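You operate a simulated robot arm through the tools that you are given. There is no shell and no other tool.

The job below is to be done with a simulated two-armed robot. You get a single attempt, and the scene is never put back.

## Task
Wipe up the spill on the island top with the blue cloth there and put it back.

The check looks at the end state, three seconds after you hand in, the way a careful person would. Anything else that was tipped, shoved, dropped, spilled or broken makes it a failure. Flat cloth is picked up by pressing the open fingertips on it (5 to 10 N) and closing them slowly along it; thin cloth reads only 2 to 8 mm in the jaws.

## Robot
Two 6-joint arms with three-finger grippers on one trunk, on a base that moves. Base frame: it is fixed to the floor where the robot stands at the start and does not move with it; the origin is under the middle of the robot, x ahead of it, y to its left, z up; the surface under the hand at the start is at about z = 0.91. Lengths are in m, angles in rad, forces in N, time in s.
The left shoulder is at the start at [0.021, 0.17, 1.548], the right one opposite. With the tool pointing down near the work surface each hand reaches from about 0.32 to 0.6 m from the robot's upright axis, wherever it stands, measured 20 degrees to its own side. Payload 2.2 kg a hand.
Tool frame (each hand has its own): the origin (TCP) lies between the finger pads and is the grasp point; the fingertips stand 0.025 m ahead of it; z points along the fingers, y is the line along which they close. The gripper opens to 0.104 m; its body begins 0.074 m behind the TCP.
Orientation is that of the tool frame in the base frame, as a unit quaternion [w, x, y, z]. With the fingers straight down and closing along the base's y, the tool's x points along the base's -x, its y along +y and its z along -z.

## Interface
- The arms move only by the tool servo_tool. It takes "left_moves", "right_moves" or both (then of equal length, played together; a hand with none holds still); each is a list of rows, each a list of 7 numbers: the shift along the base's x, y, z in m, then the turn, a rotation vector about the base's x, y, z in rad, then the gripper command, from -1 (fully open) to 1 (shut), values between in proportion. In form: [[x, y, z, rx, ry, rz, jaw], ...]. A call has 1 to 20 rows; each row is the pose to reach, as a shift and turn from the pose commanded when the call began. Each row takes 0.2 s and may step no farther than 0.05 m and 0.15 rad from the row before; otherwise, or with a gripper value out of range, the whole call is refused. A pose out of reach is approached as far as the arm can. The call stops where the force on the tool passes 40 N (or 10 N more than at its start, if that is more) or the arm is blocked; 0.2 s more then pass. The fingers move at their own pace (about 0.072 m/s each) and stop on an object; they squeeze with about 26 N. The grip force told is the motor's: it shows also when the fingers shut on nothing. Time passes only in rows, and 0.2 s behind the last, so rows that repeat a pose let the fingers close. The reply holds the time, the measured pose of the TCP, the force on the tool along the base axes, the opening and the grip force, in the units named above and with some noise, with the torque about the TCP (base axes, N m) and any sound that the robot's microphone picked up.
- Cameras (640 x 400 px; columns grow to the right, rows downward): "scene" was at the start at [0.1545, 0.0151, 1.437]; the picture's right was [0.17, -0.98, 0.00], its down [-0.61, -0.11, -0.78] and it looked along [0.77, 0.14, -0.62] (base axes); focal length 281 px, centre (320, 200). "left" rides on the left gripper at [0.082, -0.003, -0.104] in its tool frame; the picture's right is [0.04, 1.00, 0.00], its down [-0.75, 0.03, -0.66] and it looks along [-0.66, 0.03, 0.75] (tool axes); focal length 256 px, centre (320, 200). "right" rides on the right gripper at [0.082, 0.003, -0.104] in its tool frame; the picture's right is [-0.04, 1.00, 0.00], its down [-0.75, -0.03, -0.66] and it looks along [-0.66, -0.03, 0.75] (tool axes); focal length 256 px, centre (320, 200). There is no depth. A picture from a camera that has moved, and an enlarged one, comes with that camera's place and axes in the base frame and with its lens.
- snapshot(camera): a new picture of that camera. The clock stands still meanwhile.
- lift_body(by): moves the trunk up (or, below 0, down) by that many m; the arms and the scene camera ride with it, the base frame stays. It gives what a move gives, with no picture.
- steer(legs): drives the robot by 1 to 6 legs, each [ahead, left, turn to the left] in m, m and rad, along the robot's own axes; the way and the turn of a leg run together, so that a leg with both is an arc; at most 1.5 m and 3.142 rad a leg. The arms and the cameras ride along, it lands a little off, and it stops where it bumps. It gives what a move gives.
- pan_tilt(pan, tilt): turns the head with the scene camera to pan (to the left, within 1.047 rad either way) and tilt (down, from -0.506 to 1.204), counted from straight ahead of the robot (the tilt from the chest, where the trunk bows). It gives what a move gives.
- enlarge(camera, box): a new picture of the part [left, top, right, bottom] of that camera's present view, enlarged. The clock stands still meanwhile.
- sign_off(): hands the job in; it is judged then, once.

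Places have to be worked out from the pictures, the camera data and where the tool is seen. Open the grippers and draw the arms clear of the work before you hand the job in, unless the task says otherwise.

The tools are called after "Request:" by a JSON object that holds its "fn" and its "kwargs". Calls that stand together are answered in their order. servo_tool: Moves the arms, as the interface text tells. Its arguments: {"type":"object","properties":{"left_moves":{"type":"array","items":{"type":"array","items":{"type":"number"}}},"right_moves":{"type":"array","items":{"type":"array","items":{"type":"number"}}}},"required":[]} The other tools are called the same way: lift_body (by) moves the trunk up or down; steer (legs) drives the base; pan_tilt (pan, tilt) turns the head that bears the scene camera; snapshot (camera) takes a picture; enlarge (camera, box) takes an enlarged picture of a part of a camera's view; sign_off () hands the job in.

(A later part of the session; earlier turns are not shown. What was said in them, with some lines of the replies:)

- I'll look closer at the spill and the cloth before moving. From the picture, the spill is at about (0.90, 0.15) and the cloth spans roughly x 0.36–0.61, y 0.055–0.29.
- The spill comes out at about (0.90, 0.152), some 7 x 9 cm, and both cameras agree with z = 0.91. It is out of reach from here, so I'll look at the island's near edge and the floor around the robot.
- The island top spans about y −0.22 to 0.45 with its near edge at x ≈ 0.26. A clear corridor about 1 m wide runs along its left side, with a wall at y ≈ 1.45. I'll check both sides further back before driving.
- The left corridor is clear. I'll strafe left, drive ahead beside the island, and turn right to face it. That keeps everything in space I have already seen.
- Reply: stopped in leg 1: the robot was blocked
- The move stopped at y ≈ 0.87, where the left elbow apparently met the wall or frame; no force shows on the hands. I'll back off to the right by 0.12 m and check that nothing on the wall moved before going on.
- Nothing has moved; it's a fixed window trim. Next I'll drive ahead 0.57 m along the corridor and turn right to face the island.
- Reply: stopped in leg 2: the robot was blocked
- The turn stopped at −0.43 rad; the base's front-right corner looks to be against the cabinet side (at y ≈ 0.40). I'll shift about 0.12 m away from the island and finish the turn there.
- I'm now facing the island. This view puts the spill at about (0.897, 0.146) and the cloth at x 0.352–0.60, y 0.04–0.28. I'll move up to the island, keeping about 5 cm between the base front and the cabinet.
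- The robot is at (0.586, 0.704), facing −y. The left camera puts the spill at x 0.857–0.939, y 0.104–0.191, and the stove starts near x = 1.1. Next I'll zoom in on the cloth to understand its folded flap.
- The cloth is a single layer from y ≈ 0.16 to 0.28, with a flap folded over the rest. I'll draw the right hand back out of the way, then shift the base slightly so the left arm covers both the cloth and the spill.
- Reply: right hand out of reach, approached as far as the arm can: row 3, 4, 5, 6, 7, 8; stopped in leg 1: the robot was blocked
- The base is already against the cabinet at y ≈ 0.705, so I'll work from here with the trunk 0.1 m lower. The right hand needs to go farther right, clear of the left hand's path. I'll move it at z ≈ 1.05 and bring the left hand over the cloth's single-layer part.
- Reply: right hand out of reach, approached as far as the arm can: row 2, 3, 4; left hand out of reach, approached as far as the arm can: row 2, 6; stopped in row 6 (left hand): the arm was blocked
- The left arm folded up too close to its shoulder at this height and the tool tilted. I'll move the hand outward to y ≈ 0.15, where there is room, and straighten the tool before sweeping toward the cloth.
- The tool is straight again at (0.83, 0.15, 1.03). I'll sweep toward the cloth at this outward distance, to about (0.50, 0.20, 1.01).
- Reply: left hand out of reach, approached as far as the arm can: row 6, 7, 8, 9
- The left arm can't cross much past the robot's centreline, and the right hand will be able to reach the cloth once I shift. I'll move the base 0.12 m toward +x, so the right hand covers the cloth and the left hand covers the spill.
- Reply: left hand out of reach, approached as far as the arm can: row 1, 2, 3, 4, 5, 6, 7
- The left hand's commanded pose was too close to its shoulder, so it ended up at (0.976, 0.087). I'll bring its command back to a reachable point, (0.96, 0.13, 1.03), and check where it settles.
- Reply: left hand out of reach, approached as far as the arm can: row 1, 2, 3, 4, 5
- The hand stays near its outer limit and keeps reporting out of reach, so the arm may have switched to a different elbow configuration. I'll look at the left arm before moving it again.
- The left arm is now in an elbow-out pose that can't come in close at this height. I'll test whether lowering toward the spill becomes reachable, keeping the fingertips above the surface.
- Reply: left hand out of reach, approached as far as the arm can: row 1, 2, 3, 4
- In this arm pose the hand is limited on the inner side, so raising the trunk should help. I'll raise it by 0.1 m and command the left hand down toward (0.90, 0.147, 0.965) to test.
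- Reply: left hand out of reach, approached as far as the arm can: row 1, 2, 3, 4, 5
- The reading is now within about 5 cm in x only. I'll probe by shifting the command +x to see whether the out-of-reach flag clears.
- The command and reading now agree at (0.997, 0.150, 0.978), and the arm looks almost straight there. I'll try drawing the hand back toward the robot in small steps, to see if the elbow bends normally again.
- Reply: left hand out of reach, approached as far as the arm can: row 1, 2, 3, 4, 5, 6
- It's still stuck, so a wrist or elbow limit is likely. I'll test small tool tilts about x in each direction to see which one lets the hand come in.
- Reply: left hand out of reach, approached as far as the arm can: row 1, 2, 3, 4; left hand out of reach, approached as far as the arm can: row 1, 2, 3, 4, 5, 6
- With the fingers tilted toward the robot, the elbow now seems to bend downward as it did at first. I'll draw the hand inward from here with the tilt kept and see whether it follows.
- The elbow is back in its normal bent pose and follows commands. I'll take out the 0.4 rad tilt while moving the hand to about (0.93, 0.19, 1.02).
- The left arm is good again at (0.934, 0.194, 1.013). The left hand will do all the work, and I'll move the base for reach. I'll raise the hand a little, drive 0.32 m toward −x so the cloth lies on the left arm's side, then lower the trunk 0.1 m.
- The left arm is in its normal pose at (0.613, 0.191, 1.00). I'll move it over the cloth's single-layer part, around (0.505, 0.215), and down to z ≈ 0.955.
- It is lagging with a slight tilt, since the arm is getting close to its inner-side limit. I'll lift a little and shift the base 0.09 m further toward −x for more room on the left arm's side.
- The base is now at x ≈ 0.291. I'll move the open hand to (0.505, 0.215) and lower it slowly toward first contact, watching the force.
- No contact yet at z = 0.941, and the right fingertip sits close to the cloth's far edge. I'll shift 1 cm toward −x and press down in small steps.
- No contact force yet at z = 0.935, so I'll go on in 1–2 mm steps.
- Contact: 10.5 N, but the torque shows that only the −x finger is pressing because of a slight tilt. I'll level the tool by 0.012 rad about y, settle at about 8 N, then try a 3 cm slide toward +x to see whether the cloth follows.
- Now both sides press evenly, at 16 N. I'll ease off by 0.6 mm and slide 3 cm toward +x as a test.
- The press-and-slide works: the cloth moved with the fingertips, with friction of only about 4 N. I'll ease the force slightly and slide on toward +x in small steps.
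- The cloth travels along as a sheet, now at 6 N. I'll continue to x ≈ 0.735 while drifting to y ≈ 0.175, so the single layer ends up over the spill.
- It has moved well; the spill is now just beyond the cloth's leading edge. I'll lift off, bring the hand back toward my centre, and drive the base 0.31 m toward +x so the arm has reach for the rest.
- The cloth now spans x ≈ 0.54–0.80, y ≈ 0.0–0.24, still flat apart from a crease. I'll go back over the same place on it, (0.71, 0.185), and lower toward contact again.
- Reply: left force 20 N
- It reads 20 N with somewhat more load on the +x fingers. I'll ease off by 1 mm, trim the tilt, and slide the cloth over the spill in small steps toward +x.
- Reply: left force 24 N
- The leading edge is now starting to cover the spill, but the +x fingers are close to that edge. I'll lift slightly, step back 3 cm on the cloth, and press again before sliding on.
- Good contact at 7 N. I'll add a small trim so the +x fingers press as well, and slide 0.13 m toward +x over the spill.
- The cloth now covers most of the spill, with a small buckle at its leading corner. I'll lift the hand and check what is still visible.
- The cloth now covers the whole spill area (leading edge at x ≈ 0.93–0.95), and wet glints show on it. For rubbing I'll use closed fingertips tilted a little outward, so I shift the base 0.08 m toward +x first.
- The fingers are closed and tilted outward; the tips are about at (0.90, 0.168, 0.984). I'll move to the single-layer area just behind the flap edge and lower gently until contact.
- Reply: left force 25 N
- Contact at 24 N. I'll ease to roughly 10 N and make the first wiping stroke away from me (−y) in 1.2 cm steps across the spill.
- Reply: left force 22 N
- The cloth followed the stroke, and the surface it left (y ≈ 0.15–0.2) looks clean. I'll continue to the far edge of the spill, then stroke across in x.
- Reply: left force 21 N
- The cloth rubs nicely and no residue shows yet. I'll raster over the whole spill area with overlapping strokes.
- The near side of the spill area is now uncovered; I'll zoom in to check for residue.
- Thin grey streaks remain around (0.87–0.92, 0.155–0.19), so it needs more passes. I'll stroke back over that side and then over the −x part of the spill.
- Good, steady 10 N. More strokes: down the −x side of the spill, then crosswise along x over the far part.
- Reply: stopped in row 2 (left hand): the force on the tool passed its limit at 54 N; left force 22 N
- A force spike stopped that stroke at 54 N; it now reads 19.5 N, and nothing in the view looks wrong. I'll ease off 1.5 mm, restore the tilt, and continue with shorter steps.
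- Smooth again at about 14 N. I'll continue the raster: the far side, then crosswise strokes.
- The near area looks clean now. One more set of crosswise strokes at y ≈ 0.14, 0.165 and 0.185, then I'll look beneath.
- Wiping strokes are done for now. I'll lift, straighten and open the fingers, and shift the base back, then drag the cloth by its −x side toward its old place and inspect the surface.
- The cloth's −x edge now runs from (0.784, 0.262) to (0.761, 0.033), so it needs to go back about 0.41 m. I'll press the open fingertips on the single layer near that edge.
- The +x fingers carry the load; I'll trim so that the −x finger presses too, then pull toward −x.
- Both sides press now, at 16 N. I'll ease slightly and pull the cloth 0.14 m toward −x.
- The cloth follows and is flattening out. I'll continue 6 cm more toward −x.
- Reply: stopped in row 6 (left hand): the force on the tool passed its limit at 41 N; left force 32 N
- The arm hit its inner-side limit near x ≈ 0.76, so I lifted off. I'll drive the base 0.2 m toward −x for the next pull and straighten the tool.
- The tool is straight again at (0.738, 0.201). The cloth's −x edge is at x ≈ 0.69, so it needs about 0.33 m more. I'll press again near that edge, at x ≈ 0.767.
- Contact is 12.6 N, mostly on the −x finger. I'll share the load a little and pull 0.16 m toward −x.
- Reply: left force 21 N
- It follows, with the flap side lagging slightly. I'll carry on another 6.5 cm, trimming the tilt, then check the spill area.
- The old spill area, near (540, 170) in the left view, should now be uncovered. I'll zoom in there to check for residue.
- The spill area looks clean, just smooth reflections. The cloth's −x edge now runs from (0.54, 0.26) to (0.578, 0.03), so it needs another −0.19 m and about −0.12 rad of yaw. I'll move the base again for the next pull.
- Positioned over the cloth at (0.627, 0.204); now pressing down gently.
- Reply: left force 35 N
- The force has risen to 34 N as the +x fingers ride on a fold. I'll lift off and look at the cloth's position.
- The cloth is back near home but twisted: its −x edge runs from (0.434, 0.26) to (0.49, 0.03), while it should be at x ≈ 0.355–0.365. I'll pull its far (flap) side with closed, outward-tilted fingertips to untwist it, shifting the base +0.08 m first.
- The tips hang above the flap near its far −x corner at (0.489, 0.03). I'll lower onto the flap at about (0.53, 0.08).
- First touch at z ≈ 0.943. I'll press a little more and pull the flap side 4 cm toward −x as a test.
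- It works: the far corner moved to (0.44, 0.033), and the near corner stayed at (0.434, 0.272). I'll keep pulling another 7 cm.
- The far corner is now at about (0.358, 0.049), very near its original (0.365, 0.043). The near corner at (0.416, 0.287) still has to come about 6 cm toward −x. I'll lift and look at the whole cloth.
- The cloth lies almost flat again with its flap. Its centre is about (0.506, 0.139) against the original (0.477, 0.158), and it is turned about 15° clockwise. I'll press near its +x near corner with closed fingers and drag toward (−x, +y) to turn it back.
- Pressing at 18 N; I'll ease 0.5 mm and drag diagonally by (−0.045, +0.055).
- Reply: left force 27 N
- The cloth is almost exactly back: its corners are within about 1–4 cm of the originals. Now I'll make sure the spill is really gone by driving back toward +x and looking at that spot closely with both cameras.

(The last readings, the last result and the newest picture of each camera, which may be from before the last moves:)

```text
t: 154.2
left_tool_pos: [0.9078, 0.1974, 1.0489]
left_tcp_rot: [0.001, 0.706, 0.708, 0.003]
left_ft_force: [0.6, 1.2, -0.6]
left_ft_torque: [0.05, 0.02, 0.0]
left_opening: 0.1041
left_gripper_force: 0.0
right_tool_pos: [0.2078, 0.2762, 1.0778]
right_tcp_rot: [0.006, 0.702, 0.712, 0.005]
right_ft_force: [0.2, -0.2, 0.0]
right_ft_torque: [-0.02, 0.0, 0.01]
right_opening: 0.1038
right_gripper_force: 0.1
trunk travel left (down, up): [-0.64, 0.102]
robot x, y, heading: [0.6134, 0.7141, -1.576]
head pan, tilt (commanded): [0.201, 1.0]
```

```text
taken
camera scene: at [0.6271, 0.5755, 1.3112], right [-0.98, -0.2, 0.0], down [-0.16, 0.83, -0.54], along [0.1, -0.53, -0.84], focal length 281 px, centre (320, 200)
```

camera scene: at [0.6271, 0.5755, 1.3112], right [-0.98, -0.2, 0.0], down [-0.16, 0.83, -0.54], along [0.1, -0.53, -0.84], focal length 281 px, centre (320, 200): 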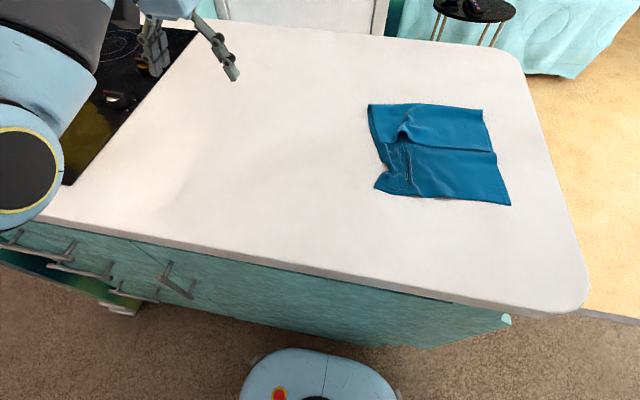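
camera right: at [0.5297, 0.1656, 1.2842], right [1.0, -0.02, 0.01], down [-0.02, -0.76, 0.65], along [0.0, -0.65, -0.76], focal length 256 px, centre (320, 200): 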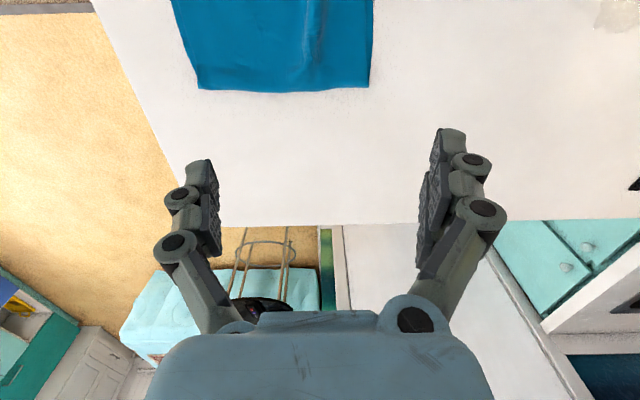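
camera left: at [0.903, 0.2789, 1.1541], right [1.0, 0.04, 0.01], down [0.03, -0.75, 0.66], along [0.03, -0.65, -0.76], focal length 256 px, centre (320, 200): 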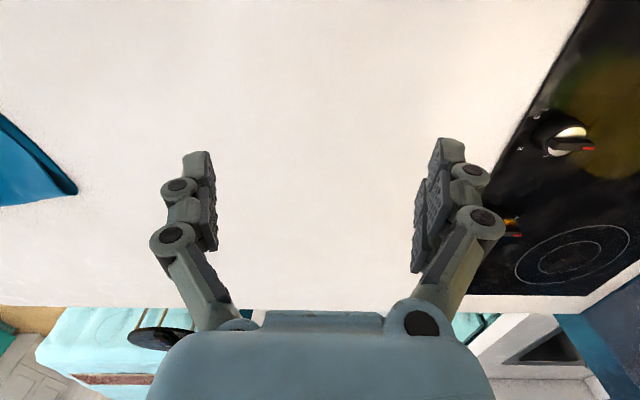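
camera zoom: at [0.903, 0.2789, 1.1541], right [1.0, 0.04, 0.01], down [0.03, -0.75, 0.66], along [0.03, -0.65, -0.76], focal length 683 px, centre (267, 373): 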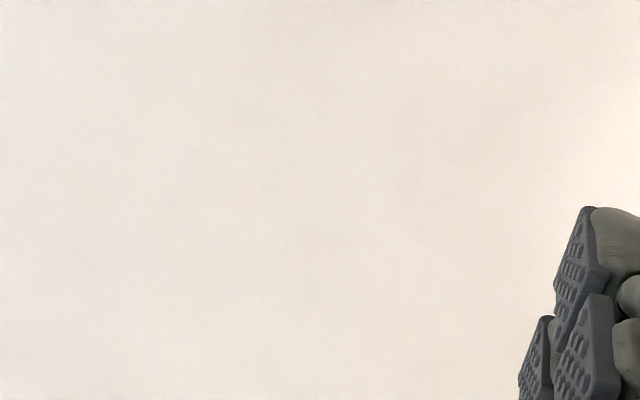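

The old spill spot is perfectly clean. I'll check the rest of the path for smears, and compare the cloth's position once more.

Request:
{"fn": "enlarge", "kwargs": {"camera": "scene", "box": [150, 40, 400, 200]}}

Request:
{"fn": "enlarge", "kwargs": {"camera": "scene", "box": [340, 80, 540, 220]}}

```text
2.50 times, centred on (275, 120) of scene
camera zoom: at [0.6271, 0.5755, 1.3112], right [-0.98, -0.2, 0.0], down [-0.16, 0.83, -0.54], along [0.1, -0.53, -0.84], focal length 702 px, centre (432, 400)
```

zoom: 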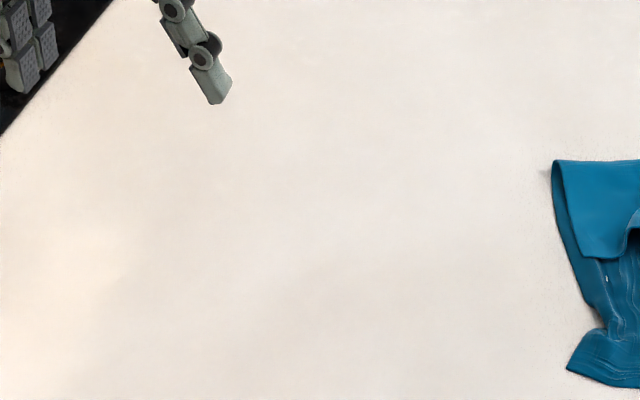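

```text
2.86 times, centred on (440, 150) of scene
camera zoom: at [0.6271, 0.5755, 1.3112], right [-0.98, -0.2, 0.0], down [-0.16, 0.83, -0.54], along [0.1, -0.53, -0.84], focal length 802 px, centre (-23, 343)
```

zoom: 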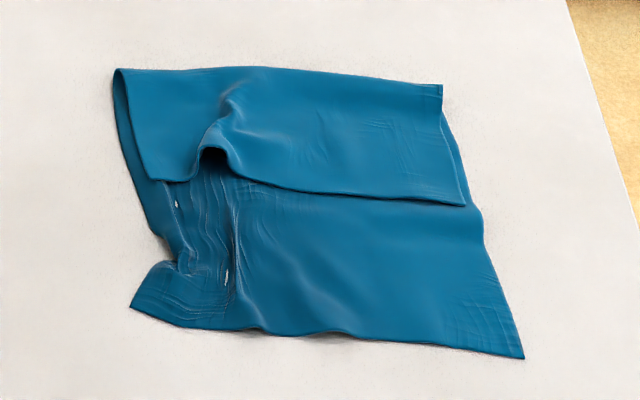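

The whole top is clean, and the cloth's corners are within about 2–3 cm of where they were, with the same flap. I'll raise the trunk and back the robot away so the arms are clear.

Request:
{"fn": "lift_body", "kwargs": {"by": 0.1}}

Request:
{"fn": "steer", "kwargs": {"legs": [[-0.15, 0.0, 0.0]]}}

Request:
{"fn": "snapshot", "kwargs": {"camera": "scene"}}

```text
t: 155.5
left_tool_pos: [0.9057, 0.1979, 1.1486]
left_tcp_rot: [0.001, 0.707, 0.707, 0.002]
left_ft_force: [0.0, -0.9, 0.3]
left_ft_torque: [0.02, 0.0, -0.01]
left_opening: 0.1041
left_gripper_force: 0.0
right_tool_pos: [0.208, 0.2761, 1.1766]
right_tcp_rot: [0.007, 0.702, 0.712, 0.005]
right_ft_force: [-1.6, 0.3, -0.4]
right_ft_torque: [0.0, 0.01, -0.01]
right_opening: 0.1041
right_gripper_force: 0.0
trunk travel left (down, up): [-0.74, 0.002]
robot x, y, heading: [0.6157, 0.7138, -1.575]
head pan, tilt (commanded): [0.201, 1.0]
```

```text
t: 156.9
left_tool_pos: [0.9074, 0.3463, 1.1485]
left_tcp_rot: [0.001, 0.707, 0.708, 0.002]
left_ft_force: [0.3, 0.3, -0.6]
left_ft_torque: [0.0, 0.02, 0.0]
left_opening: 0.1037
left_gripper_force: 0.0
right_tool_pos: [0.2088, 0.4276, 1.1781]
right_tcp_rot: [0.006, 0.703, 0.711, 0.004]
right_ft_force: [0.4, 0.3, 0.2]
right_ft_torque: [0.0, 0.01, 0.0]
right_opening: 0.1037
right_gripper_force: 0.0
trunk travel left (down, up): [-0.74, 0.002]
robot x, y, heading: [0.6122, 0.867, -1.582]
head pan, tilt (commanded): [0.201, 1.0]
```

```text
taken
camera scene: at [0.6269, 0.7263, 1.4114], right [-0.98, -0.19, 0.0], down [-0.16, 0.83, -0.54], along [0.1, -0.53, -0.84], focal length 281 px, centre (320, 200)
```

scene: 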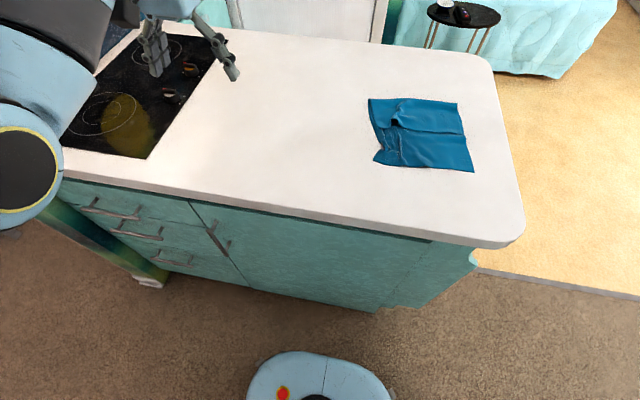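

The top is clean, the cloth lies back in its place, both grippers are open and empty, and the arms are well clear of it. I'm handing in the job.

Request:
{"fn": "sign_off", "kwargs": {}}

```text
The job is handed in.
```

I wiped up the spill on the island top and put the blue cloth back, then handed the job in. In close-up pictures the spill spot and the path the cloth was dragged along both look clean.

- **Cloth:** Its corners are within about 2–3 cm of where they started, and the flap is still folded over. It's slightly crumpled at the corner nearest the spill.
- **Bumps:** The base was blocked twice on the way round the island, once at the window trim on the wall and once by what looked like the cabinet side. It was also stopped against the cabinet when it tried to move closer. The trim had not moved when I checked. I saw nothing out of place at the cabinet in later pictures, but I didn't look at it closely.
- **Force:** One wiping stroke stopped itself when the force spiked to 54 N, and one pull on the cloth stopped at 41 N. Nothing else looked disturbed.

Both grippers are open and empty. I raised the trunk and backed the robot away, so the arms are well clear of the cloth.
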